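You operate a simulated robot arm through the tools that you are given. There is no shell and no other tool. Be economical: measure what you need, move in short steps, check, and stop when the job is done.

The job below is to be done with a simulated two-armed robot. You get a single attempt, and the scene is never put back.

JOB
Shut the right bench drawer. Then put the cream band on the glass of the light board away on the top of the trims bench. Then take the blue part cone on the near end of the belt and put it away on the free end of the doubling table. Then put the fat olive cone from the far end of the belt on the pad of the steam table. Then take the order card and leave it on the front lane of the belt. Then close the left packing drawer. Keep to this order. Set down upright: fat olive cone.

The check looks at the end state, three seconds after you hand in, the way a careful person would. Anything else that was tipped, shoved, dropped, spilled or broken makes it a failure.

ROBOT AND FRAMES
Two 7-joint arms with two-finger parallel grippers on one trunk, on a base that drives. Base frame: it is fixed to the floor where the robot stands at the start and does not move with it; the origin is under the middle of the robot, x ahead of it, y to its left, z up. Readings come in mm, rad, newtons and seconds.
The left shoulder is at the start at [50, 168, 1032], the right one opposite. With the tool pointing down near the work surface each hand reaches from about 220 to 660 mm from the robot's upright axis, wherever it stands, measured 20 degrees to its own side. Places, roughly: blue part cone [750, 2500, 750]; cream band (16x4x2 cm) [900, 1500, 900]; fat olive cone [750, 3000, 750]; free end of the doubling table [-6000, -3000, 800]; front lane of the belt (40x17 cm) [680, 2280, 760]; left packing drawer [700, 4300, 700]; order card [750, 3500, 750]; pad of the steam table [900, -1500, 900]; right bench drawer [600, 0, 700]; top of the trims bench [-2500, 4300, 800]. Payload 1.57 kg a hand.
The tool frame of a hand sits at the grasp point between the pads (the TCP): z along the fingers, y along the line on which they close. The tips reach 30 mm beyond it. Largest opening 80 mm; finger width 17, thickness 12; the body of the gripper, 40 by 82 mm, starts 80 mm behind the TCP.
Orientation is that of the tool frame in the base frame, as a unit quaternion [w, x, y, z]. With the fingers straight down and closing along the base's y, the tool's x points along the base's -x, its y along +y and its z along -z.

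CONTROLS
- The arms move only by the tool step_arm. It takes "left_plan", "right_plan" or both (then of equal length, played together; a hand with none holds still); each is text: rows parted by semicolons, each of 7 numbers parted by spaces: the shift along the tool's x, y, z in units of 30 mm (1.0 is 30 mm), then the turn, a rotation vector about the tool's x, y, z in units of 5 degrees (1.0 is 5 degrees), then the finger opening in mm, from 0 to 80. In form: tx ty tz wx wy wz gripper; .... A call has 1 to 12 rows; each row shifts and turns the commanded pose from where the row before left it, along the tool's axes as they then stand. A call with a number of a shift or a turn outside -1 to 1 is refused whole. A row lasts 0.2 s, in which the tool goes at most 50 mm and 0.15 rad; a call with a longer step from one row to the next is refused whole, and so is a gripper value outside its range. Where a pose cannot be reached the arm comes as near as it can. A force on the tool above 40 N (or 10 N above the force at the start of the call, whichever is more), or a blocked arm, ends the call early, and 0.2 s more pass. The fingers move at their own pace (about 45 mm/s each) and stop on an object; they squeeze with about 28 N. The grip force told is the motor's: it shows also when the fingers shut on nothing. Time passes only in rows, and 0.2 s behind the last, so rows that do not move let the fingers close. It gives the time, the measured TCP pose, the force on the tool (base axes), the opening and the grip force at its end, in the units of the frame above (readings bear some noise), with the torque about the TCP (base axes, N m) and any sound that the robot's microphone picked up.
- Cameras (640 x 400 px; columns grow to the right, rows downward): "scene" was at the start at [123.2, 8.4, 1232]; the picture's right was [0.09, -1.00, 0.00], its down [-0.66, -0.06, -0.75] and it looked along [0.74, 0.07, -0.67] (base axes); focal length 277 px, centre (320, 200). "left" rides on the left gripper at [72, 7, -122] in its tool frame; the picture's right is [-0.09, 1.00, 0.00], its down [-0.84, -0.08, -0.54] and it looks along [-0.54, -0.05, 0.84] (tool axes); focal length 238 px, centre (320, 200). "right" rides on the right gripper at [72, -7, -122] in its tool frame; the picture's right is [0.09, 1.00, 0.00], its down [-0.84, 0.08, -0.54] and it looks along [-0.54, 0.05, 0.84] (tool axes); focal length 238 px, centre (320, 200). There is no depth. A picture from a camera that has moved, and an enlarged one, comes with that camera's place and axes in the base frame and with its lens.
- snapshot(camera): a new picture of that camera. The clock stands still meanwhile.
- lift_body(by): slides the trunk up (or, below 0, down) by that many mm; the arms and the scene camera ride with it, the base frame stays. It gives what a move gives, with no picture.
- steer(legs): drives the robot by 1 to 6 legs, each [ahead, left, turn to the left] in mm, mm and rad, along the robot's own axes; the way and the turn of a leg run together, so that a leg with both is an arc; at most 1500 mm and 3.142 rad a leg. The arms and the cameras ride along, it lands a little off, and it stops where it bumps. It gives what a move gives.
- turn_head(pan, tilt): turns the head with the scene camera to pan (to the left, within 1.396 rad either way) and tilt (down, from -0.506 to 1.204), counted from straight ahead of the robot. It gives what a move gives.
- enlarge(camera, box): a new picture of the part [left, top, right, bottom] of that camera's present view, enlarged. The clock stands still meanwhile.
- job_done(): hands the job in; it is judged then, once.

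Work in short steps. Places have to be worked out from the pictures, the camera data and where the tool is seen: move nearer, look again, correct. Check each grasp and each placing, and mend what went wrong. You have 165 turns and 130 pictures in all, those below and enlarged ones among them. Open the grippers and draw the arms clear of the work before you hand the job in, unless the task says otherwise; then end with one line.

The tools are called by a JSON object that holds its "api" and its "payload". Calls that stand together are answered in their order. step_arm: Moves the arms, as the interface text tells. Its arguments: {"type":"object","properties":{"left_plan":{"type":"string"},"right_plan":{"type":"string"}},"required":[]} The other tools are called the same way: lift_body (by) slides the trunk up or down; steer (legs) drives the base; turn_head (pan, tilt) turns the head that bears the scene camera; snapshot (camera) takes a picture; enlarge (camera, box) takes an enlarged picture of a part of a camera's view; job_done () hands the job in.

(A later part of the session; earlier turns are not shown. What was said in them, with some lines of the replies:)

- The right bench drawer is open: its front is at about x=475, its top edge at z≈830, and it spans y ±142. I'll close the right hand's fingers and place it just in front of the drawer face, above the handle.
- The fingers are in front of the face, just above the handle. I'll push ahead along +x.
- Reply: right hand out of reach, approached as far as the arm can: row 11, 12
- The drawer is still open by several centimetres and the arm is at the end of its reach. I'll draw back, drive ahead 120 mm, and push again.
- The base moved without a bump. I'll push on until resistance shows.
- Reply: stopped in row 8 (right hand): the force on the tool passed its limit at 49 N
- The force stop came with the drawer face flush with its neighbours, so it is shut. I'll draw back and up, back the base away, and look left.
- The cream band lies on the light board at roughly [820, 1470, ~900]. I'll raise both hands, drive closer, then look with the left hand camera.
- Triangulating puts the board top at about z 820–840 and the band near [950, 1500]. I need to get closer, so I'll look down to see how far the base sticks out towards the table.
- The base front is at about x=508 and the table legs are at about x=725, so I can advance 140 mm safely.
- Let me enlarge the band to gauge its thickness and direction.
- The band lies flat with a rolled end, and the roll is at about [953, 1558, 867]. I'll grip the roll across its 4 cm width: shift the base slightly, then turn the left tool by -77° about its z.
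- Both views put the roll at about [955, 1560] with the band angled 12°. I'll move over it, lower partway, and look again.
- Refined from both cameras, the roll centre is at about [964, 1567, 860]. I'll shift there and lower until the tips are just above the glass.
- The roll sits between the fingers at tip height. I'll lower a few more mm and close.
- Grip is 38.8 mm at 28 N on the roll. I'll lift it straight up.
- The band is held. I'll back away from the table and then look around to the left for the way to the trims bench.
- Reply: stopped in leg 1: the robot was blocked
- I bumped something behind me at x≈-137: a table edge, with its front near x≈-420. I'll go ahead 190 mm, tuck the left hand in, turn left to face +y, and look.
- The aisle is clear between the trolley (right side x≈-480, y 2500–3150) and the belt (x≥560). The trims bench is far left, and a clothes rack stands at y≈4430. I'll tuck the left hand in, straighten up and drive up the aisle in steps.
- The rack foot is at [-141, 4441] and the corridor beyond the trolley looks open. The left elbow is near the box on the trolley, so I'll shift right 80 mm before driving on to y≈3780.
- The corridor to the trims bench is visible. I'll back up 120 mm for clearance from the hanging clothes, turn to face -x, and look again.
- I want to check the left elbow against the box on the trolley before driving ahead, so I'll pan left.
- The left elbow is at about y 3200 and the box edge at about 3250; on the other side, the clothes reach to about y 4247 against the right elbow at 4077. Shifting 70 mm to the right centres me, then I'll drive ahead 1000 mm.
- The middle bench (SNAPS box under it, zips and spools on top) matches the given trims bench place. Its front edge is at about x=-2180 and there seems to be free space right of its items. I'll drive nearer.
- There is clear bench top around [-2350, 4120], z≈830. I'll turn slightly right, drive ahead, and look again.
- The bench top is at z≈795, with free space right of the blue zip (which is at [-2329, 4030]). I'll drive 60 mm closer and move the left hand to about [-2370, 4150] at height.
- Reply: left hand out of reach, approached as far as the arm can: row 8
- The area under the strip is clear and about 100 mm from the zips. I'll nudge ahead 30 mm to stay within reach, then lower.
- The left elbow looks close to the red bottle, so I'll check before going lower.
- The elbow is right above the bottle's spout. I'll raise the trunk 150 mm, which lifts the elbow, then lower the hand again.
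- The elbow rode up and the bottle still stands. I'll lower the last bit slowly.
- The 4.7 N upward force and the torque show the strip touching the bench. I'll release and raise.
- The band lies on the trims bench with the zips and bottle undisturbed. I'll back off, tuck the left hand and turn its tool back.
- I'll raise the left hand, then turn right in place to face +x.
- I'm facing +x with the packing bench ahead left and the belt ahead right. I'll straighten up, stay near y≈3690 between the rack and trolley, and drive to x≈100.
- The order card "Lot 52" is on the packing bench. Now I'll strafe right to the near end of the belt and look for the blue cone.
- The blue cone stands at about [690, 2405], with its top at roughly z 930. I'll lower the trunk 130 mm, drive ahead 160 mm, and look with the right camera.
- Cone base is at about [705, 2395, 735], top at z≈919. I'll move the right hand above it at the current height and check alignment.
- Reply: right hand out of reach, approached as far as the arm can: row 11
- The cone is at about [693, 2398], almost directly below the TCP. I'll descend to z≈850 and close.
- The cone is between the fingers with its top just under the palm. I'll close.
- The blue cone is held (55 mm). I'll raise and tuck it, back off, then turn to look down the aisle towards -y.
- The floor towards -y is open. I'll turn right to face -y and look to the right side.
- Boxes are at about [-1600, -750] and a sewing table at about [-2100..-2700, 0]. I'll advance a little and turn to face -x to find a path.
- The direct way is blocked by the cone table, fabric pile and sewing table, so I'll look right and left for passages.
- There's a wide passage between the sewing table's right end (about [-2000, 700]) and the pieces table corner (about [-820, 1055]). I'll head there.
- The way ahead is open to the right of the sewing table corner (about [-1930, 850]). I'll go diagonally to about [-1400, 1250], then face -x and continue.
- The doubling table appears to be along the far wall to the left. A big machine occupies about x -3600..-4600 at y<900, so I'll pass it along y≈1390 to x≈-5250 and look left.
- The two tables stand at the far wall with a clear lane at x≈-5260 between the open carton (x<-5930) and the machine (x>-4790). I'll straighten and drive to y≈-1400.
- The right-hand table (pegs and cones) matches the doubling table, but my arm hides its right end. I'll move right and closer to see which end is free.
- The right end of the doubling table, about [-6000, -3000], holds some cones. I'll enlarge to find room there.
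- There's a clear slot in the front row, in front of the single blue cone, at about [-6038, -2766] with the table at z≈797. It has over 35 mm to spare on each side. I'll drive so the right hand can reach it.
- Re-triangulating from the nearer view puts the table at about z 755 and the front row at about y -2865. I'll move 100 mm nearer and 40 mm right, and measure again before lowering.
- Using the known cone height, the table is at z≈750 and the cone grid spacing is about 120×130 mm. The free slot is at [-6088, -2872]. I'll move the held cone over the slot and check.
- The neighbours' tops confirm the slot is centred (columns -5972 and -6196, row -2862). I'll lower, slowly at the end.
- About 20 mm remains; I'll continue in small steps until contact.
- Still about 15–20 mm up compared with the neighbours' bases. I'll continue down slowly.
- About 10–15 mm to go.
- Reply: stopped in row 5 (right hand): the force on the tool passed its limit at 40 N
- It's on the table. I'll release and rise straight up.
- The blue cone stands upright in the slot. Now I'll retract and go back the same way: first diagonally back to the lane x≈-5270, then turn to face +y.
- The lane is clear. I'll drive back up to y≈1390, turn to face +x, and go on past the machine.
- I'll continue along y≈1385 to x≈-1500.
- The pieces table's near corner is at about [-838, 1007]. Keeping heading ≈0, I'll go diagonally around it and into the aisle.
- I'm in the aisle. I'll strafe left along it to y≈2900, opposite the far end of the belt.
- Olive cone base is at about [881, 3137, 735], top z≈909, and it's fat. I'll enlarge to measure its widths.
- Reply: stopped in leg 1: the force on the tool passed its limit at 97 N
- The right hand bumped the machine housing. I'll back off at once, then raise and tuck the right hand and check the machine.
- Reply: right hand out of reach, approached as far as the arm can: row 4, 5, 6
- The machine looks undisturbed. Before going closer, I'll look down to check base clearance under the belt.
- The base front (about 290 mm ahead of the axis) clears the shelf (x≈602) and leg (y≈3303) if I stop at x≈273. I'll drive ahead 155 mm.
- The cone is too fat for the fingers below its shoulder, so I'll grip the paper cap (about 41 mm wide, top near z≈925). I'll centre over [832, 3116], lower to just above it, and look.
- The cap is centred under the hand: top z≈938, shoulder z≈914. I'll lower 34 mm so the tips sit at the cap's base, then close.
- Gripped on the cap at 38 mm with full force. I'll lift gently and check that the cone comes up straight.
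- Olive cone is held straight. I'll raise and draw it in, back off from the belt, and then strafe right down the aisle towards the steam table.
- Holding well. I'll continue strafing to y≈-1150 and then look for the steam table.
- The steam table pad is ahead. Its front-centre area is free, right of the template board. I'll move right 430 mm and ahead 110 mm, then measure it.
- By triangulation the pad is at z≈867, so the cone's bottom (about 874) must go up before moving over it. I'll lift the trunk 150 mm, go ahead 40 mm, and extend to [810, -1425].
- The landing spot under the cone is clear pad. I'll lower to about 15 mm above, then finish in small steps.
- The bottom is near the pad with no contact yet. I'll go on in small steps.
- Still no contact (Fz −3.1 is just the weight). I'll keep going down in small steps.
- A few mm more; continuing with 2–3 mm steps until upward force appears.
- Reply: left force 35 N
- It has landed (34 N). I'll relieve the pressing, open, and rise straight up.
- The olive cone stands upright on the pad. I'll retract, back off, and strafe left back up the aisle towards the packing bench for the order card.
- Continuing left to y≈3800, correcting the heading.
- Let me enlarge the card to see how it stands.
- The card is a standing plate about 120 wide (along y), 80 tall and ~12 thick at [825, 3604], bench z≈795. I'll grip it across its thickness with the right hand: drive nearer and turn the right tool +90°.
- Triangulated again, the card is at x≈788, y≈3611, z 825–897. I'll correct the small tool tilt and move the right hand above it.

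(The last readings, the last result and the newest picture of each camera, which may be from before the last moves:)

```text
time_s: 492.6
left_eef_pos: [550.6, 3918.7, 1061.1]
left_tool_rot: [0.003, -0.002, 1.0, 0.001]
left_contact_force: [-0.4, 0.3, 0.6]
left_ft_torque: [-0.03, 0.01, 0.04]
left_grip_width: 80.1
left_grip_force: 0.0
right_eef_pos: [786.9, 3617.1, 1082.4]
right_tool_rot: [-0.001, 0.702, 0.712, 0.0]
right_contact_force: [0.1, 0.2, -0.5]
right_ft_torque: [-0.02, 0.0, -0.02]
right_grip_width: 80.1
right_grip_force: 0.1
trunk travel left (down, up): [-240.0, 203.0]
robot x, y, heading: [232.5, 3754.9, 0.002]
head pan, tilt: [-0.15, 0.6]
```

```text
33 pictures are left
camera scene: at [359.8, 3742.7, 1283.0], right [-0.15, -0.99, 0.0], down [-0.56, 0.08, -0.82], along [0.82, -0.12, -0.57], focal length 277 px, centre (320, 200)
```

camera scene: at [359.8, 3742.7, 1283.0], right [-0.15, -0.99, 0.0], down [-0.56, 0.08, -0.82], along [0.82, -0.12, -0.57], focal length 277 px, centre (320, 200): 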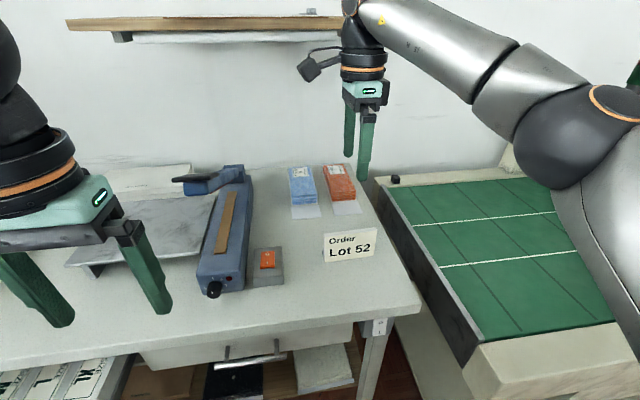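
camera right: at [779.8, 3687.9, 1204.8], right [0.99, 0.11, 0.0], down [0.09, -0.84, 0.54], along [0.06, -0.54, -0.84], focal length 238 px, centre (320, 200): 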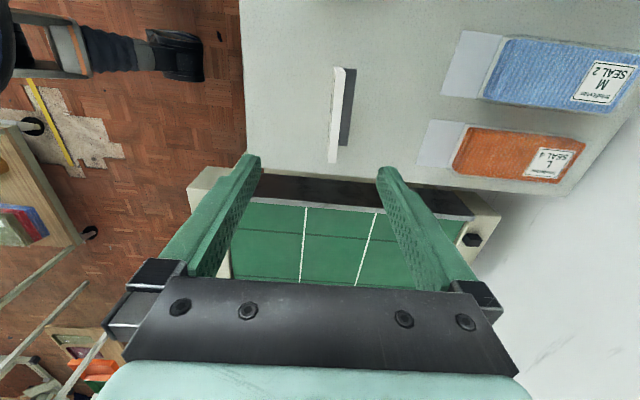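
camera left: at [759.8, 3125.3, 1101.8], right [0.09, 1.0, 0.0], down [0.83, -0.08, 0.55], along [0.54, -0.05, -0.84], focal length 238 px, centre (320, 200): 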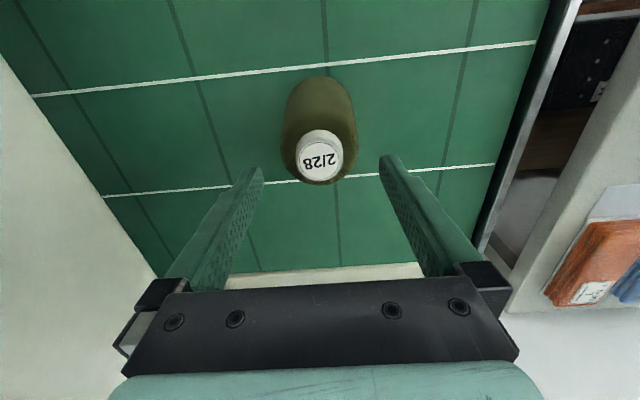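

The card's top centre is at [811, 3614, 882], yawed about 5°. I'll align, shift, and lower to TCP z≈870.

{"api": "step_arm", "payload": {"right_plan": "-0.2 0.77 0 0 0 -0.88 80; 0 0 1 0 0 0 80; 0 0 1 0 0 0 80; 0 0 1 0 0 0 80; 0 0 1 0 0 0 80; 0 0 1 0 0 0 80; 0 0 0 0 0 0 80"}}

{"api": "snapshot", "payload": {"camera": "right"}}

```text
time_s: 494.2
left_eef_pos: [550.9, 3919.0, 1061.8]
left_tool_rot: [0.003, -0.002, 1.0, 0.0]
left_contact_force: [-0.1, 0.8, -0.6]
left_ft_torque: [-0.02, -0.01, 0.02]
left_grip_width: 80.2
left_grip_force: 0.1
right_eef_pos: [808.4, 3607.7, 933.4]
right_tool_rot: [0.0, 0.674, 0.739, 0.0]
right_contact_force: [0.1, -0.3, -0.1]
right_ft_torque: [-0.01, -0.02, 0.02]
right_grip_width: 79.9
right_grip_force: 0.1
trunk travel left (down, up): [-240.0, 203.0]
robot x, y, heading: [230.7, 3753.4, -0.0]
head pan, tilt: [-0.15, 0.6]
```

```text
32 pictures are left
camera right: at [796.4, 3678.4, 1055.7], right [0.98, 0.18, 0.0], down [0.15, -0.83, 0.54], along [0.1, -0.53, -0.84], focal length 238 px, centre (320, 200)
```

right: 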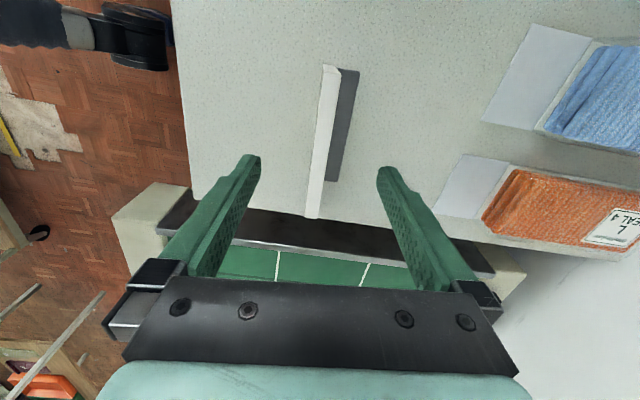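

Aligned: the card's centre is at [809.5, 3610] and the TCP at [808, 3608]. I'll lower and close.

{"api": "step_arm", "payload": {"right_plan": "0 0 0.8 0 0 0 80; 0 0 0.8 0 0 0 80; 0 0 0.5 0 0 0 80; 0 0 0 0 0 0 50; 0 0 0 0 0 0 25; 0 0 0 0 0 0 5; 0 0 0 0 0 0 5; 0 0 0 0 0 0 5; 0 0 0 0 0 0 5"}}

{"api": "snapshot", "payload": {"camera": "right"}}

```text
time_s: 496.2
left_eef_pos: [551.7, 3919.0, 1061.4]
left_tool_rot: [0.003, -0.002, 1.0, 0.001]
left_contact_force: [0.2, 0.6, 0.8]
left_ft_torque: [0.0, 0.06, 0.0]
left_grip_width: 80.1
left_grip_force: 0.1
right_eef_pos: [811.4, 3608.0, 872.3]
right_tool_rot: [-0.001, 0.674, 0.739, 0.0]
right_contact_force: [0.1, -0.4, -0.4]
right_ft_torque: [0.01, -0.02, 0.03]
right_grip_width: 11.1
right_grip_force: 28.1
trunk travel left (down, up): [-240.0, 203.0]
robot x, y, heading: [234.2, 3754.6, 0.003]
head pan, tilt: [-0.15, 0.6]
```

```text
31 pictures are left
camera right: at [799.9, 3677.4, 994.8], right [0.98, 0.18, 0.0], down [0.15, -0.83, 0.54], along [0.1, -0.53, -0.84], focal length 238 px, centre (320, 200)
```

right: 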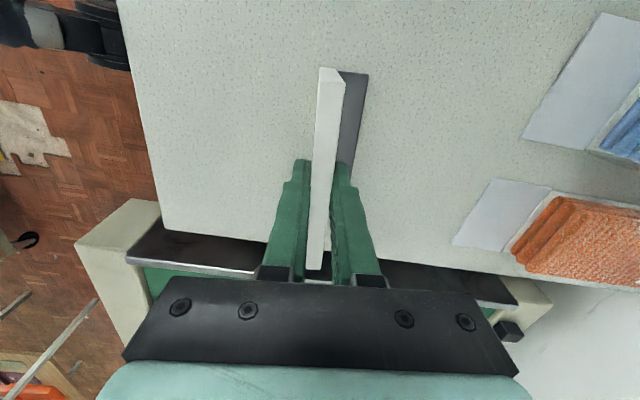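

Card is gripped at 11 mm. I'll lift it and draw it back.

{"api": "step_arm", "payload": {"right_plan": "0 0 -0.4 0 0 0 3; 0 0 -0.8 0 0 0 3; 0 0 -1 0 0 0 3; 0 0 -1 0 0 0 3; 0 0 -1 0 0 0 3; 0 0 -1 0 0 0 3; 0 -1 -1 0 0 0 3; 0 -1 0 0 0 0 3; 0 -1 0 0 0 0 3; 0 -1 0 0 0 0 3; 0 -1 0 0 0 0 3; 0 -1 0 0 0 0 3"}}

{"api": "snapshot", "payload": {"camera": "right"}}

```text
time_s: 498.8
left_eef_pos: [551.4, 3919.3, 1060.3]
left_tool_rot: [0.003, -0.002, 1.0, 0.001]
left_contact_force: [0.0, -0.7, 0.2]
left_ft_torque: [0.02, -0.01, -0.02]
left_grip_width: 80.1
left_grip_force: 0.0
right_eef_pos: [630.9, 3594.9, 1055.8]
right_tool_rot: [-0.002, 0.674, 0.739, 0.0]
right_contact_force: [-0.3, -0.2, 0.2]
right_ft_torque: [0.03, -0.02, 0.0]
right_grip_width: 11.1
right_grip_force: 28.2
trunk travel left (down, up): [-240.0, 203.0]
robot x, y, heading: [233.1, 3758.6, -0.001]
head pan, tilt: [-0.15, 0.6]
```

```text
30 pictures are left
camera right: at [617.6, 3664.5, 1178.4], right [0.98, 0.18, 0.0], down [0.15, -0.83, 0.54], along [0.1, -0.53, -0.84], focal length 238 px, centre (320, 200)
```

right: 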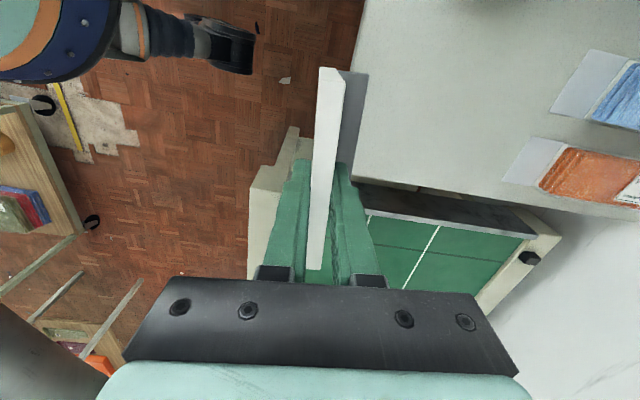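

The card is held. I'll back off 260 mm to stay clear of the console, strafe right to y≈2430, and look at the front lane.

{"api": "steer", "payload": {"legs": [[-260, 0, 0], [0, -1320, 0]]}}

{"api": "turn_head", "payload": {"pan": -0.2, "tilt": 0.65}}

{"api": "snapshot", "payload": {"camera": "scene"}}

```text
time_s: 512.3
left_eef_pos: [259.1, 2556.6, 1061.3]
left_tool_rot: [0.003, 0.026, 1.0, 0.0]
left_contact_force: [-0.4, 0.4, -1.0]
left_ft_torque: [0.01, 0.03, 0.04]
left_grip_width: 79.8
left_grip_force: 0.0
right_eef_pos: [319.4, 2227.6, 1055.5]
right_tool_rot: [-0.001, 0.695, 0.719, 0.0]
right_contact_force: [0.3, -0.2, -0.7]
right_ft_torque: [-0.01, 0.03, 0.02]
right_grip_width: 11.3
right_grip_force: 27.6
trunk travel left (down, up): [-240.0, 203.0]
robot x, y, heading: [-65.4, 2409.6, -0.056]
head pan, tilt: [-0.15, 0.6]
```

```text
time_s: 512.9
left_eef_pos: [259.0, 2556.1, 1060.8]
left_tool_rot: [0.003, 0.027, 1.0, 0.001]
left_contact_force: [0.0, 0.5, 1.0]
left_ft_torque: [-0.01, 0.04, 0.01]
left_grip_width: 80.0
left_grip_force: 0.1
right_eef_pos: [319.2, 2227.6, 1055.5]
right_tool_rot: [-0.002, 0.694, 0.72, 0.0]
right_contact_force: [1.1, -0.3, -0.7]
right_ft_torque: [0.01, -0.01, -0.03]
right_grip_width: 11.2
right_grip_force: 28.0
trunk travel left (down, up): [-240.0, 203.0]
robot x, y, heading: [-68.6, 2410.6, -0.053]
head pan, tilt: [-0.201, 0.649]
```

```text
29 pictures are left
camera scene: at [54.6, 2388.3, 1278.7], right [-0.25, -0.97, 0.0], down [-0.58, 0.15, -0.8], along [0.77, -0.2, -0.6], focal length 277 px, centre (320, 200)
```

scene: 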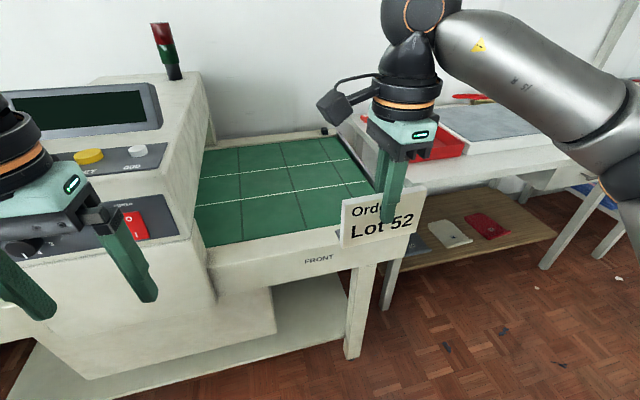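

The front lane spans about x 615–790, y 2040–2480. I'll draw the left hand in, square up and drive ahead so the right hand can reach [690, 2270].

{"api": "step_arm", "payload": {"left_plan": "1 0 -1 0 0 0 80; 1 0 0 0 0 0 80"}}

{"api": "steer", "payload": {"legs": [[0, 20, 0.05], [200, 0, 0]]}}

{"api": "snapshot", "payload": {"camera": "right"}}

```text
time_s: 513.5
left_eef_pos: [199.6, 2561.2, 1091.6]
left_tool_rot: [0.003, 0.027, 1.0, 0.001]
left_contact_force: [1.2, 0.3, 0.0]
left_ft_torque: [0.03, -0.03, -0.01]
left_grip_width: 80.0
left_grip_force: 0.0
right_eef_pos: [318.3, 2228.4, 1055.2]
right_tool_rot: [-0.002, 0.694, 0.72, 0.0]
right_contact_force: [-0.1, -0.3, 0.1]
right_ft_torque: [0.0, 0.02, -0.02]
right_grip_width: 11.2
right_grip_force: 28.1
trunk travel left (down, up): [-240.0, 203.0]
robot x, y, heading: [-69.2, 2412.2, -0.05]
head pan, tilt: [-0.201, 0.649]
```

```text
time_s: 515.6
left_eef_pos: [389.9, 2594.9, 1092.0]
left_tool_rot: [0.003, 0.0, 1.0, 0.001]
left_contact_force: [0.3, -0.3, -0.5]
left_ft_torque: [0.02, 0.02, 0.0]
left_grip_width: 79.6
left_grip_force: 0.1
right_eef_pos: [528.8, 2270.5, 1055.3]
right_tool_rot: [-0.001, 0.674, 0.738, 0.0]
right_contact_force: [-0.3, 0.0, -1.0]
right_ft_torque: [0.03, -0.02, -0.04]
right_grip_width: 11.3
right_grip_force: 28.2
trunk travel left (down, up): [-240.0, 203.0]
robot x, y, heading: [128.1, 2430.2, -0.0]
head pan, tilt: [-0.201, 0.649]
```

```text
28 pictures are left
camera right: at [516.0, 2340.5, 1178.1], right [0.98, 0.18, 0.0], down [0.15, -0.83, 0.54], along [0.1, -0.53, -0.84], focal length 238 px, centre (320, 200)
```

right: 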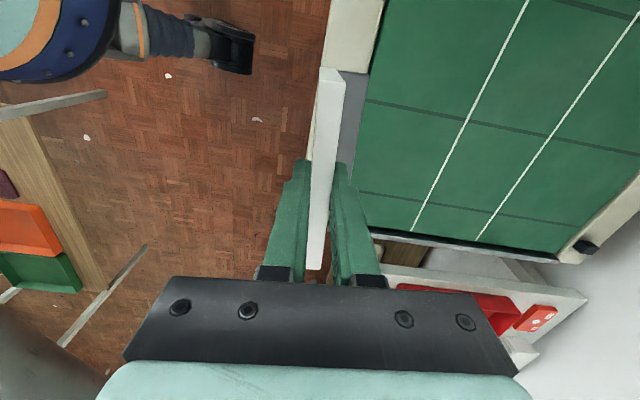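

Lane edges confirmed at x≈612–800. I'll square the card to the belt, move it over [695, 2270], and lower to just above.

{"api": "step_arm", "payload": {"right_plan": "0 0 0 0 0 0.88 3; 0 0.92 0 0 0 0 3; 0 0.92 0 0 0 0 3; 0 0.92 0 0 0 0 3; 0 0.92 0 0 0 0 3; 0 0.92 0 0 0 0 3; 0 0.92 0 0 0 0 3; 0 0 1 0 0 0 3; 0 0 1 0 0 0 3; 0 0 1 0 0 0 3; 0 0 1 0 0 0 3; 0 0 1 0 0 0 3"}}

{"api": "step_arm", "payload": {"right_plan": "0 0 1 0 0 0 3; 0 0 0.8 0 0 0 3; 0 0 0.5 0 0 0 3; 0 0 0 0 0 0 3"}}

{"api": "snapshot", "payload": {"camera": "scene"}}

```text
time_s: 518.2
left_eef_pos: [390.2, 2595.4, 1091.6]
left_tool_rot: [0.003, -0.001, 1.0, 0.001]
left_contact_force: [0.3, -0.8, 0.2]
left_ft_torque: [0.01, 0.02, 0.01]
left_grip_width: 80.0
left_grip_force: 0.0
right_eef_pos: [693.5, 2274.2, 906.9]
right_tool_rot: [0.0, 0.702, 0.712, -0.001]
right_contact_force: [-0.2, 0.6, 0.9]
right_ft_torque: [0.01, -0.04, -0.01]
right_grip_width: 11.3
right_grip_force: 28.3
trunk travel left (down, up): [-240.0, 203.0]
robot x, y, heading: [129.9, 2430.2, -0.001]
head pan, tilt: [-0.201, 0.649]
```

```text
time_s: 519.2
left_eef_pos: [390.2, 2596.0, 1091.5]
left_tool_rot: [0.003, -0.001, 1.0, 0.001]
left_contact_force: [-0.4, 0.2, -0.4]
left_ft_torque: [0.01, 0.0, 0.03]
left_grip_width: 79.9
left_grip_force: 0.0
right_eef_pos: [692.5, 2272.7, 834.5]
right_tool_rot: [-0.001, 0.702, 0.712, 0.001]
right_contact_force: [-0.6, -0.1, -0.7]
right_ft_torque: [0.02, -0.01, -0.01]
right_grip_width: 11.4
right_grip_force: 28.2
trunk travel left (down, up): [-240.0, 203.0]
robot x, y, heading: [126.6, 2433.2, -0.002]
head pan, tilt: [-0.201, 0.649]
```

```text
27 pictures are left
camera scene: at [254.9, 2415.3, 1278.7], right [-0.2, -0.98, 0.0], down [-0.59, 0.12, -0.8], along [0.78, -0.16, -0.6], focal length 277 px, centre (320, 200)
```

scene: 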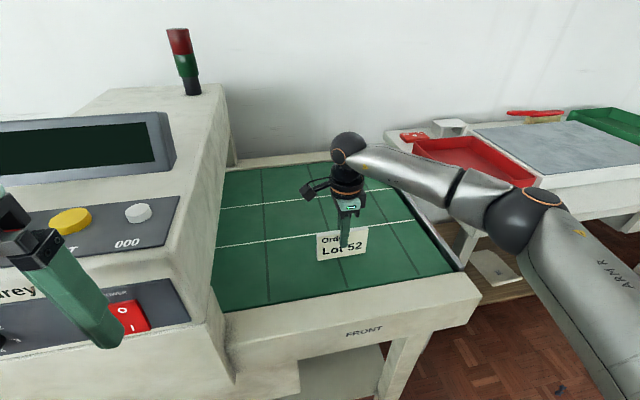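

The card is above the front lane. I'll lower in small steps until contact.

{"api": "step_arm", "payload": {"right_plan": "0 0 0.3 0 0 0 3; 0 0 0.2 0 0 0 3; 0 0 0.15 0 0 0 3; 0 0 0.1 0 0 0 3; 0 0 0.1 0 0 0 3; 0 0 0.1 0 0 0 3; 0 0 0 0 0 0 3"}}

{"api": "enlarge", "payload": {"camera": "scene", "box": [270, 180, 430, 310]}}

```text
time_s: 520.8
left_eef_pos: [387.5, 2597.5, 1091.8]
left_tool_rot: [0.004, -0.001, 1.0, 0.0]
left_contact_force: [-0.1, -0.5, 0.1]
left_ft_torque: [0.0, 0.0, 0.02]
left_grip_width: 79.8
left_grip_force: 0.1
right_eef_pos: [693.3, 2275.1, 811.5]
right_tool_rot: [0.002, 0.702, 0.712, 0.004]
right_contact_force: [-2.9, 0.8, 27.3]
right_ft_torque: [0.03, 0.08, 0.0]
right_grip_width: 11.1
right_grip_force: 28.0
trunk travel left (down, up): [-240.0, 203.0]
robot x, y, heading: [129.8, 2433.9, -0.001]
head pan, tilt: [-0.201, 0.649]
```

```text
3.08 times, centred on (350, 245) of scene
camera zoom: at [252.1, 2416.2, 1279.1], right [-0.2, -0.98, 0.0], down [-0.59, 0.12, -0.8], along [0.78, -0.16, -0.6], focal length 852 px, centre (228, 62)
```

zoom: 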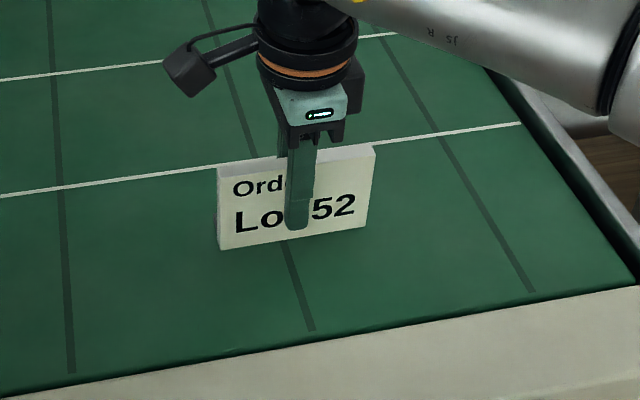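

It's standing on the front lane with 27 N contact. I'll relieve, open, and rise.

{"api": "step_arm", "payload": {"right_plan": "0 0 -0.16 0 0 0 3; 0 0 0 0 0 0 3; 0 0 0 0 0 0 20; 0 0 0 0 0 0 40; 0 0 0 0 0 0 50; 0 0 0 0 0 0 50; 0 0 -0.5 0 0 0 50; 0 0 -1 0 0 0 50; 0 0 -1 0 0 0 60; 0 0 -1 0 0 0 60; 0 0 -1 0 0 0 60; 0 0 -1 0 0 0 60"}}

{"api": "snapshot", "payload": {"camera": "scene"}}

```text
time_s: 523.4
left_eef_pos: [390.1, 2595.9, 1091.8]
left_tool_rot: [0.003, -0.001, 1.0, 0.0]
left_contact_force: [0.1, 0.4, -0.7]
left_ft_torque: [0.07, -0.04, 0.0]
left_grip_width: 79.9
left_grip_force: 0.0
right_eef_pos: [695.1, 2273.2, 979.1]
right_tool_rot: [-0.001, 0.702, 0.712, 0.0]
right_contact_force: [0.0, 0.2, 0.2]
right_ft_torque: [-0.04, 0.01, 0.01]
right_grip_width: 59.9
right_grip_force: 0.1
trunk travel left (down, up): [-240.0, 203.0]
robot x, y, heading: [131.1, 2430.4, 0.003]
head pan, tilt: [-0.201, 0.649]
```

```text
25 pictures are left
camera scene: at [254.7, 2415.4, 1278.7], right [-0.2, -0.98, 0.0], down [-0.59, 0.12, -0.8], along [0.78, -0.16, -0.6], focal length 277 px, centre (320, 200)
```

scene: 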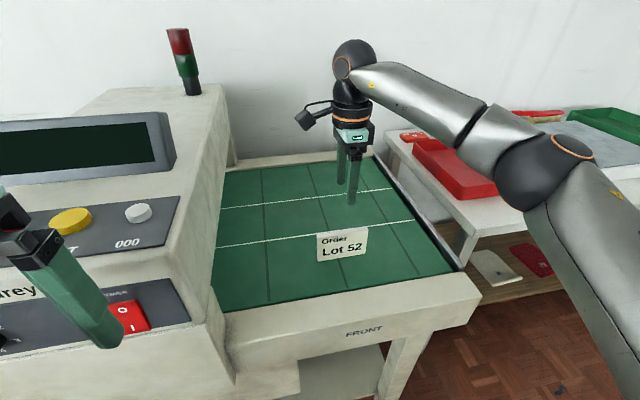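

The card stands on the front lane. Now the drawer: I'll retract the right hand, back off, and strafe left to the packing bench.

{"api": "step_arm", "payload": {"right_plan": "0 0 -1 0 0 0 60; 0 0 -1 0 0 0 60; 0 0 -1 0 0 0 60; 0 -1 0 0 0 0 60; 0 -1 0 0 0 0 60; 0 -1 0 0 0 0 60; 0 -1 0 0 0 0 60; 0 -1 0 0 0 0 60; 0 -1 0 0 0 0 60; 0 -1 0 0 0 0 60; 0 -1 0 0 0 0 60; 0 -1 0 0 0 0 60"}}

{"api": "steer", "payload": {"legs": [[-160, 0, 0], [0, 1350, 0], [0, 280, 0]]}}

{"api": "turn_head", "payload": {"pan": 0.25, "tilt": 0.75}}

{"api": "snapshot", "payload": {"camera": "scene"}}

```text
time_s: 526.0
left_eef_pos: [390.8, 2596.0, 1091.2]
left_tool_rot: [0.003, -0.001, 1.0, 0.001]
left_contact_force: [-0.1, 0.1, -0.7]
left_ft_torque: [-0.01, -0.03, 0.03]
left_grip_width: 80.3
left_grip_force: 0.1
right_eef_pos: [424.1, 2268.2, 1067.3]
right_tool_rot: [-0.001, 0.702, 0.712, 0.001]
right_contact_force: [0.3, 0.0, -0.3]
right_ft_torque: [0.0, 0.01, 0.0]
right_grip_width: 59.8
right_grip_force: 0.1
trunk travel left (down, up): [-240.0, 203.0]
robot x, y, heading: [126.5, 2430.4, -0.003]
head pan, tilt: [-0.201, 0.649]
```

```text
time_s: 541.2
left_eef_pos: [285.5, 4149.7, 1091.6]
left_tool_rot: [0.003, 0.026, 1.0, 0.001]
left_contact_force: [-0.7, 1.0, -0.3]
left_ft_torque: [0.01, 0.01, -0.03]
left_grip_width: 80.2
left_grip_force: 0.0
right_eef_pos: [302.1, 3821.9, 1067.7]
right_tool_rot: [-0.002, 0.721, 0.693, 0.0]
right_contact_force: [0.0, -0.4, -0.1]
right_ft_torque: [-0.01, 0.01, -0.01]
right_grip_width: 60.3
right_grip_force: 0.0
trunk travel left (down, up): [-240.0, 203.0]
robot x, y, heading: [14.0, 4001.0, -0.054]
head pan, tilt: [-0.201, 0.649]
```

```text
time_s: 542.1
left_eef_pos: [284.1, 4148.6, 1091.0]
left_tool_rot: [0.003, 0.026, 1.0, 0.001]
left_contact_force: [-0.1, 0.4, 0.2]
left_ft_torque: [0.01, 0.01, -0.02]
left_grip_width: 80.0
left_grip_force: 0.0
right_eef_pos: [302.2, 3821.6, 1067.7]
right_tool_rot: [-0.001, 0.721, 0.693, 0.0]
right_contact_force: [0.1, 0.3, 0.1]
right_ft_torque: [0.02, -0.01, -0.01]
right_grip_width: 60.0
right_grip_force: 0.1
trunk travel left (down, up): [-240.0, 203.0]
robot x, y, heading: [17.1, 4003.1, -0.053]
head pan, tilt: [0.25, 0.75]
```

```text
24 pictures are left
camera scene: at [137.5, 4014.3, 1270.1], right [0.2, -0.98, 0.0], down [-0.67, -0.13, -0.73], along [0.72, 0.14, -0.68], focal length 277 px, centre (320, 200)
```

scene: 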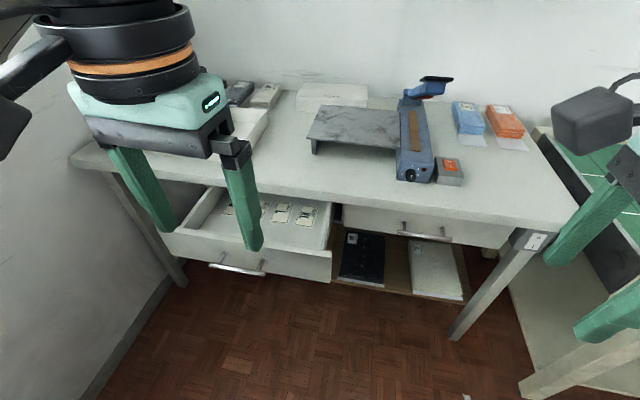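

The left packing drawer is open: front face at x≈527, y 4063–4497, top z≈720, with its handle at z≈650. When closed, the face should sit at x≈685. I'll position the robot, lower the trunk, then bring the closed left fingers in front of it.

{"api": "steer", "payload": {"legs": [[0, 0, 0.053], [90, 110, 0]]}}

{"api": "lift_body", "payload": {"by": -130}}

{"api": "step_arm", "payload": {"left_plan": "0 0 0 0 0 0 0; 0 0 0 0 0 0 0; 0 0 0 0 0 0 0; 0 0 0 0 0 0 0"}}

{"api": "turn_head", "payload": {"pan": 0.4, "tilt": 0.8}}

{"api": "snapshot", "payload": {"camera": "scene"}}

{"api": "snapshot", "payload": {"camera": "left"}}

```text
time_s: 544.1
left_eef_pos: [366.6, 4271.6, 1091.6]
left_tool_rot: [0.003, -0.001, 1.0, 0.0]
left_contact_force: [0.6, -0.1, -0.5]
left_ft_torque: [-0.01, -0.03, -0.01]
left_grip_width: 79.9
left_grip_force: 0.0
right_eef_pos: [399.9, 3944.7, 1069.5]
right_tool_rot: [-0.002, 0.702, 0.712, 0.0]
right_contact_force: [-1.0, -0.4, -0.6]
right_ft_torque: [-0.01, -0.02, 0.01]
right_grip_width: 59.8
right_grip_force: 0.0
trunk travel left (down, up): [-240.0, 203.0]
robot x, y, heading: [106.7, 4106.5, -0.001]
head pan, tilt: [0.25, 0.75]
```

```text
time_s: 545.7
left_eef_pos: [366.6, 4271.9, 962.0]
left_tool_rot: [0.002, -0.002, 1.0, 0.001]
left_contact_force: [-0.4, 0.3, -0.8]
left_ft_torque: [0.02, 0.0, -0.01]
left_grip_width: 79.9
left_grip_force: 0.0
right_eef_pos: [400.5, 3944.0, 938.2]
right_tool_rot: [-0.001, 0.702, 0.712, 0.0]
right_contact_force: [0.3, 0.6, 0.9]
right_ft_torque: [-0.02, 0.02, 0.03]
right_grip_width: 60.1
right_grip_force: 0.1
trunk travel left (down, up): [-110.0, 333.0]
robot x, y, heading: [105.8, 4110.2, -0.001]
head pan, tilt: [0.25, 0.75]
```

```text
time_s: 546.7
left_eef_pos: [365.7, 4270.1, 961.6]
left_tool_rot: [0.003, -0.001, 1.0, 0.001]
left_contact_force: [-0.6, 0.2, -0.3]
left_ft_torque: [0.01, -0.02, 0.01]
left_grip_width: 0.0
left_grip_force: 4.6
right_eef_pos: [402.2, 3943.9, 938.6]
right_tool_rot: [-0.001, 0.702, 0.712, -0.001]
right_contact_force: [1.3, -0.1, -0.2]
right_ft_torque: [-0.05, -0.02, 0.01]
right_grip_width: 60.1
right_grip_force: 0.1
trunk travel left (down, up): [-110.0, 333.0]
robot x, y, heading: [107.1, 4110.6, 0.004]
head pan, tilt: [0.25, 0.75]
```

```text
time_s: 547.4
left_eef_pos: [366.4, 4270.2, 961.7]
left_tool_rot: [0.002, -0.001, 1.0, 0.001]
left_contact_force: [0.3, 0.7, 0.2]
left_ft_torque: [0.01, 0.0, 0.0]
left_grip_width: 0.0
left_grip_force: 21.1
right_eef_pos: [400.9, 3944.1, 938.8]
right_tool_rot: [-0.001, 0.702, 0.712, 0.001]
right_contact_force: [-0.8, 0.1, -0.4]
right_ft_torque: [0.0, 0.01, -0.03]
right_grip_width: 60.2
right_grip_force: 0.2
trunk travel left (down, up): [-110.0, 333.0]
robot x, y, heading: [105.9, 4103.1, -0.002]
head pan, tilt: [0.4, 0.799]
```

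```text
23 pictures are left
camera scene: at [220.3, 4138.9, 1136.1], right [0.39, -0.92, 0.0], down [-0.66, -0.28, -0.7], along [0.64, 0.27, -0.72], focal length 277 px, centre (320, 200)
```

scene: 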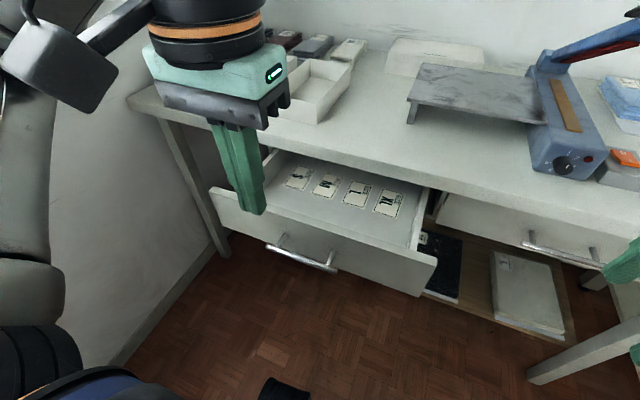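

```text
22 pictures are left
camera left: at [293.7, 4277.1, 1081.8], right [0.09, 1.0, 0.0], down [0.83, -0.08, 0.55], along [0.54, -0.05, -0.84], focal length 238 px, centre (320, 200)
```

left: 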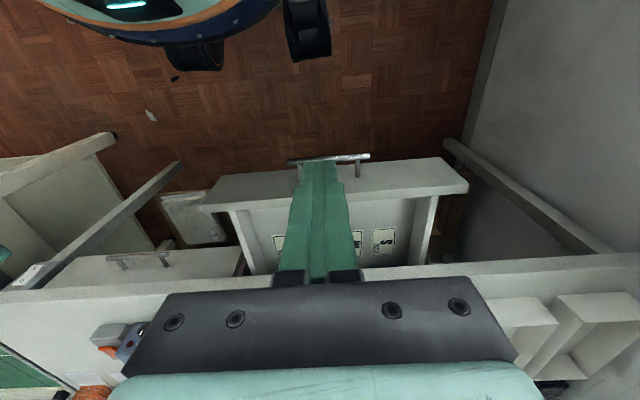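

Refined: drawer face at x≈513, top z≈740, centre y≈4282, handle at z≈676. I'll lower the closed fingers to tip z≈705 (above the handle) in front of the face.

{"api": "step_arm", "payload": {"left_plan": "0 0.4 1 0 0 0 0; 0 0 1 0 0 0 0; 0 0 1 0 0 0 0; 0 0 1 0 0 0 0; 0 0 1 0 0 0 0; 0 0 1 0 0 0 0; 0 0 1 0 0 0 0; 0 0 0.5 0 0 0 0; -1 0 0 0 0 0 0; -1 0 0 0 0 0 0; -1 0 0 0 0 0 0; 0 0 0 0 0 0 0"}}

{"api": "snapshot", "payload": {"camera": "scene"}}

{"api": "snapshot", "payload": {"camera": "left"}}

```text
time_s: 550.0
left_eef_pos: [458.5, 4283.8, 738.5]
left_tool_rot: [0.003, -0.001, 1.0, 0.002]
left_contact_force: [-0.1, -0.5, -0.6]
left_ft_torque: [-0.01, -0.02, 0.0]
left_grip_width: 0.0
left_grip_force: 21.0
right_eef_pos: [400.2, 3944.7, 938.3]
right_tool_rot: [-0.001, 0.702, 0.712, 0.0]
right_contact_force: [0.1, -0.6, 0.6]
right_ft_torque: [-0.04, -0.01, 0.02]
right_grip_width: 59.7
right_grip_force: 0.0
trunk travel left (down, up): [-110.0, 333.0]
robot x, y, heading: [106.4, 4103.3, 0.003]
head pan, tilt: [0.4, 0.799]
```

```text
21 pictures are left
camera scene: at [220.3, 4138.9, 1136.1], right [0.39, -0.92, 0.0], down [-0.66, -0.28, -0.7], along [0.64, 0.27, -0.72], focal length 277 px, centre (320, 200)
```

scene: 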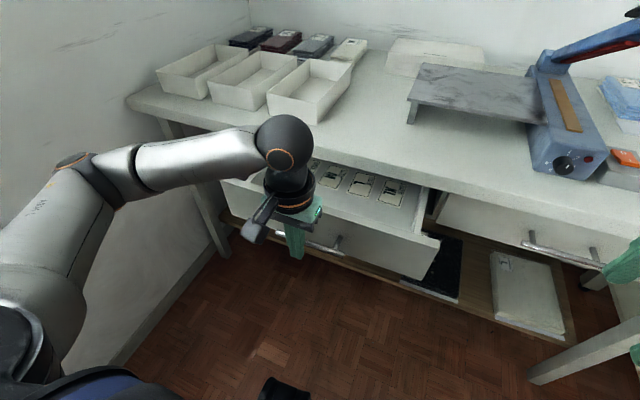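

```text
20 pictures are left
camera left: at [386.8, 4290.0, 858.2], right [0.09, 1.0, 0.0], down [0.83, -0.08, 0.55], along [0.54, -0.05, -0.84], focal length 238 px, centre (320, 200)
```

left: 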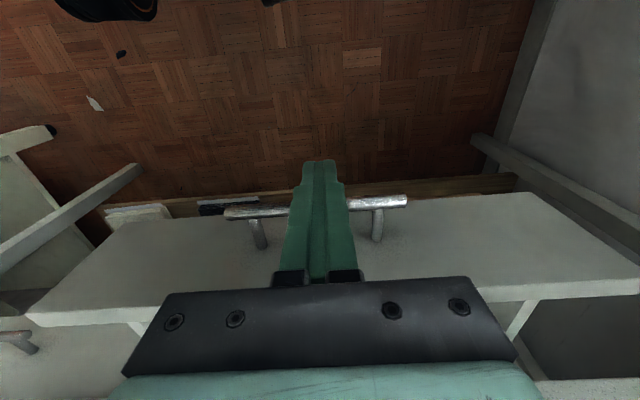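

The fingers are in front of the drawer, at its centre. I'll push ahead slowly.

{"api": "step_arm", "payload": {"left_plan": "-0.6 0 0 0 0 0 0; -0.5 0 0 0 0 0 0; -0.5 0 0 0 0 0 0; -0.5 0 0 0 0 0 0; -0.5 0 0 0 0 0 0; -0.5 0 0 0 0 0 0; -0.5 0 0 0 0 0 0; -0.5 0 0 0 0 0 0; -0.5 0 0 0 0 0 0; -0.5 0 0 0 0 0 0"}}

{"api": "snapshot", "payload": {"camera": "left"}}

{"api": "snapshot", "payload": {"camera": "scene"}}

```text
time_s: 552.2
left_eef_pos: [612.0, 4281.4, 740.1]
left_tool_rot: [0.003, 0.0, 1.0, 0.001]
left_contact_force: [0.1, -0.1, 0.3]
left_ft_torque: [0.01, -0.04, 0.01]
left_grip_width: 0.2
left_grip_force: 21.6
right_eef_pos: [400.5, 3944.6, 937.7]
right_tool_rot: [-0.001, 0.702, 0.712, 0.001]
right_contact_force: [-0.5, -0.1, -0.5]
right_ft_torque: [0.01, 0.05, 0.01]
right_grip_width: 60.1
right_grip_force: 0.0
trunk travel left (down, up): [-110.0, 333.0]
robot x, y, heading: [108.2, 4107.1, 0.001]
head pan, tilt: [0.4, 0.799]
```

```text
19 pictures are left
camera left: at [538.3, 4289.1, 858.9], right [0.09, 1.0, 0.0], down [0.83, -0.08, 0.55], along [0.55, -0.05, -0.84], focal length 238 px, centre (320, 200)
```

left: 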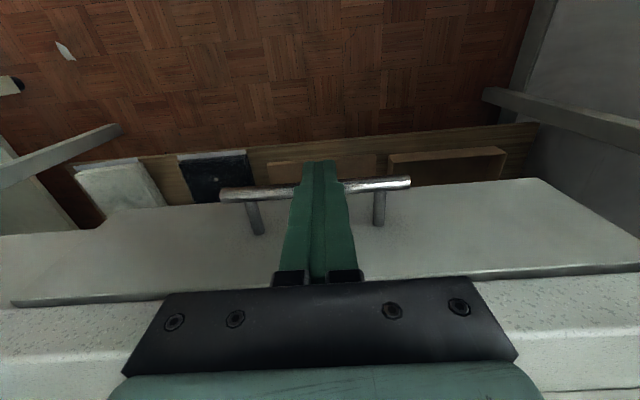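

```text
18 pictures are left
camera scene: at [220.3, 4138.9, 1136.1], right [0.39, -0.92, 0.0], down [-0.66, -0.28, -0.7], along [0.64, 0.27, -0.72], focal length 277 px, centre (320, 200)
```

scene: 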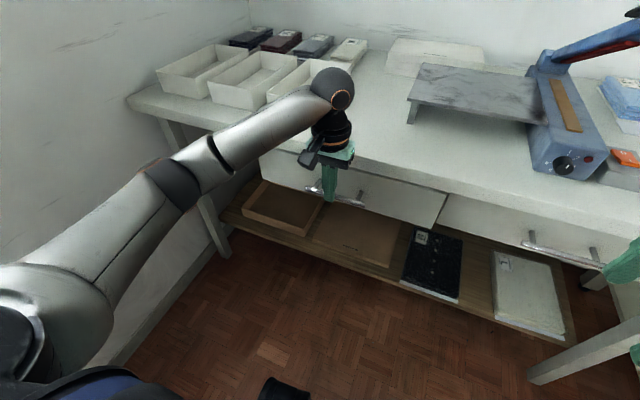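

The drawer is nearly closed. I'll keep pushing until it stops.

{"api": "step_arm", "payload": {"left_plan": "-0.4 0 0 0 0 0 0; -0.4 0 0 0 0 0 0; -0.4 0 0 0 0 0 0; -0.4 0 0 0 0 0 0; -0.4 0 0 0 0 0 0; -0.4 0 0 0 0 0 0"}}

{"api": "snapshot", "payload": {"camera": "left"}}

{"api": "snapshot", "payload": {"camera": "scene"}}

```text
time_s: 553.0
left_eef_pos: [637.0, 4282.7, 739.2]
left_tool_rot: [-0.012, 0.003, 1.0, 0.002]
left_contact_force: [-10.6, 0.5, 10.4]
left_ft_torque: [0.02, 0.22, 0.06]
left_grip_width: 0.1
left_grip_force: 21.4
right_eef_pos: [399.3, 3944.7, 938.3]
right_tool_rot: [0.0, 0.702, 0.712, 0.001]
right_contact_force: [0.2, -0.3, -0.6]
right_ft_torque: [0.02, -0.03, -0.03]
right_grip_width: 59.9
right_grip_force: 0.1
trunk travel left (down, up): [-110.0, 333.0]
robot x, y, heading: [106.5, 4107.5, -0.001]
head pan, tilt: [0.4, 0.799]
stopped in row 4 (left hand): the force on the tool passed its limit at 49 N (the readings are from after the stop); the commanded pose is now the measured one
```

```text
17 pictures are left
camera left: at [568.0, 4290.1, 860.9], right [0.1, 1.0, 0.0], down [0.85, -0.09, 0.52], along [0.52, -0.05, -0.85], focal length 238 px, centre (320, 200)
```

left: 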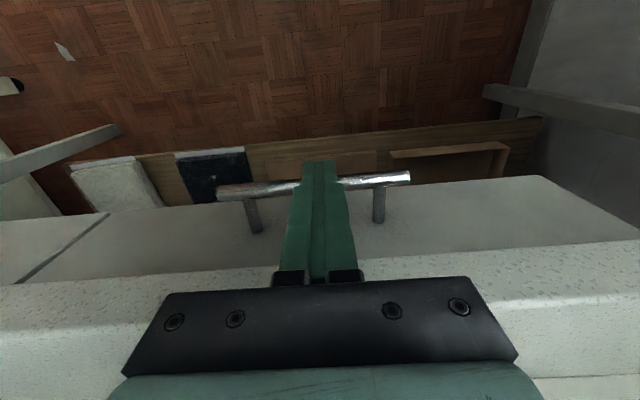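

```text
16 pictures are left
camera scene: at [218.3, 4138.9, 1136.5], right [0.39, -0.92, 0.0], down [-0.66, -0.28, -0.7], along [0.64, 0.27, -0.72], focal length 277 px, centre (320, 200)
```

scene: 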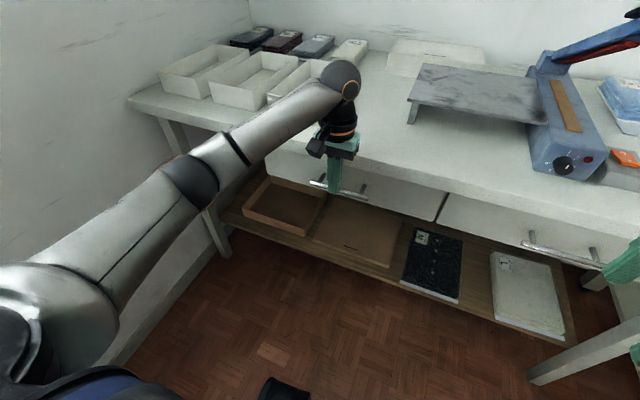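

The face looks flush with its neighbour and the push stopped hard. I'll draw back and verify.

{"api": "step_arm", "payload": {"left_plan": "1 0 0 0 0 0 0; 1 0 0 0 0 0 0; 1 0 0 0 0 0 0; 1 0 0 0 0 0 0; 1 0 0 0 0 0 0; 1 0 0 0 0 0 0; 1 0 0 0 0 0 0; 0 0 -1 0 0 0 20; 0 0 -1 0 0 0 40; 0 0 -1 0 0 0 60; 0 0 -1 0 0 0 80; 0 0 -1 0 0 0 80"}}

{"api": "enlarge", "payload": {"camera": "scene", "box": [240, 110, 600, 300]}}

```text
time_s: 555.6
left_eef_pos: [428.5, 4280.2, 891.5]
left_tool_rot: [-0.011, 0.003, 1.0, 0.003]
left_contact_force: [0.9, -1.2, 0.0]
left_ft_torque: [-0.03, 0.02, -0.02]
left_grip_width: 79.9
left_grip_force: 0.0
right_eef_pos: [400.5, 3944.2, 938.1]
right_tool_rot: [-0.001, 0.702, 0.713, 0.0]
right_contact_force: [-0.7, -0.6, -0.8]
right_ft_torque: [0.0, 0.02, 0.02]
right_grip_width: 60.2
right_grip_force: 0.2
trunk travel left (down, up): [-110.0, 333.0]
robot x, y, heading: [104.1, 4106.3, 0.001]
head pan, tilt: [0.4, 0.799]
```

```text
1.78 times, centred on (420, 205) of scene
camera zoom: at [219.8, 4139.0, 1136.1], right [0.39, -0.92, 0.0], down [-0.66, -0.28, -0.7], along [0.64, 0.27, -0.72], focal length 492 px, centre (142, 191)
```

zoom: 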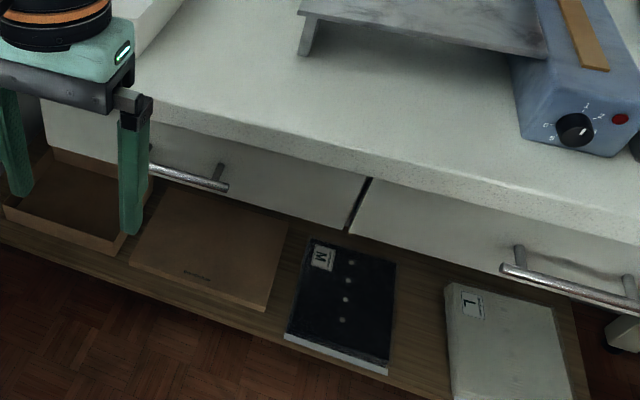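

The left packing drawer is flush and shut. I'll open the right gripper fully and back slightly away from the bench.

{"api": "step_arm", "payload": {"right_plan": "0 0 -1 0 0 0 80; 0 0 -1 0 0 0 80; 0 0 0 0 0 0 80", "left_plan": "0 0 -1 0 0 0 80; 0 0 -1 0 0 0 80; 0 0 0 0 0 0 80"}}

{"api": "steer", "payload": {"legs": [[-50, -150, 0]]}}

{"api": "turn_head", "payload": {"pan": 0.2, "tilt": 0.6}}

{"api": "snapshot", "payload": {"camera": "scene"}}

```text
time_s: 556.4
left_eef_pos: [431.5, 4281.2, 948.8]
left_tool_rot: [-0.01, 0.003, 1.0, 0.003]
left_contact_force: [0.2, -0.6, 0.0]
left_ft_torque: [-0.01, -0.03, -0.01]
left_grip_width: 80.3
left_grip_force: 0.1
right_eef_pos: [401.4, 3945.1, 999.2]
right_tool_rot: [-0.001, 0.702, 0.713, 0.001]
right_contact_force: [0.3, -1.0, -0.4]
right_ft_torque: [0.01, 0.02, 0.03]
right_grip_width: 79.8
right_grip_force: 0.0
trunk travel left (down, up): [-110.0, 333.0]
robot x, y, heading: [104.3, 4103.1, 0.002]
head pan, tilt: [0.4, 0.799]
```

```text
time_s: 558.4
left_eef_pos: [382.2, 4129.6, 949.1]
left_tool_rot: [-0.01, 0.005, 1.0, 0.003]
left_contact_force: [0.3, 0.0, -0.2]
left_ft_torque: [-0.01, 0.0, 0.01]
left_grip_width: 80.0
left_grip_force: 0.0
right_eef_pos: [350.2, 3793.1, 999.3]
right_tool_rot: [-0.001, 0.703, 0.711, 0.0]
right_contact_force: [0.7, -0.2, 0.5]
right_ft_torque: [-0.01, 0.02, 0.0]
right_grip_width: 80.1
right_grip_force: 0.0
trunk travel left (down, up): [-110.0, 333.0]
robot x, y, heading: [53.0, 3954.1, -0.0]
head pan, tilt: [0.4, 0.799]
```

```text
time_s: 559.1
left_eef_pos: [382.5, 4130.3, 949.4]
left_tool_rot: [-0.011, 0.004, 1.0, 0.002]
left_contact_force: [0.7, 0.2, -0.1]
left_ft_torque: [0.01, -0.02, -0.02]
left_grip_width: 80.1
left_grip_force: 0.1
right_eef_pos: [350.7, 3793.1, 999.3]
right_tool_rot: [-0.002, 0.704, 0.711, 0.0]
right_contact_force: [-0.2, 0.2, 0.0]
right_ft_torque: [-0.01, 0.0, -0.01]
right_grip_width: 80.0
right_grip_force: 0.1
trunk travel left (down, up): [-110.0, 333.0]
robot x, y, heading: [56.7, 3953.9, -0.001]
head pan, tilt: [0.201, 0.6]
```

```text
14 pictures are left
camera scene: at [181.7, 3974.2, 1153.0], right [0.2, -0.98, 0.0], down [-0.55, -0.11, -0.82], along [0.81, 0.16, -0.57], focal length 277 px, centre (320, 200)
```

scene: 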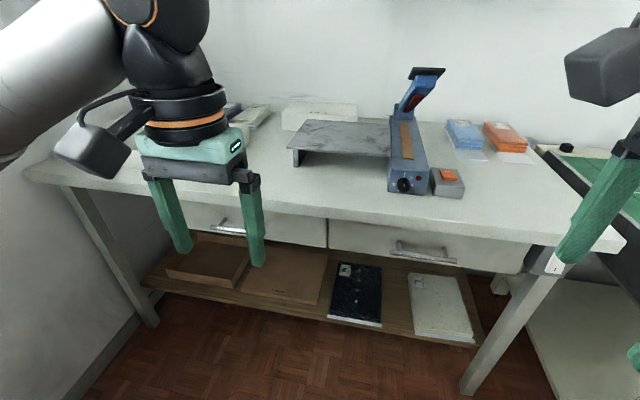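

Both packing drawers are shut, the grippers are open and clear, and all six tasks are done in order. I'm handing in.

{"api": "job_done", "payload": {}}

```text
The job is handed in.
```

I did all six tasks in the order given and handed the job in; I don't have the check's result. Along the way, one hand bumped the belt machine's console and the base touched a table edge once. The console looked undisturbed afterwards, as did the table's contents.
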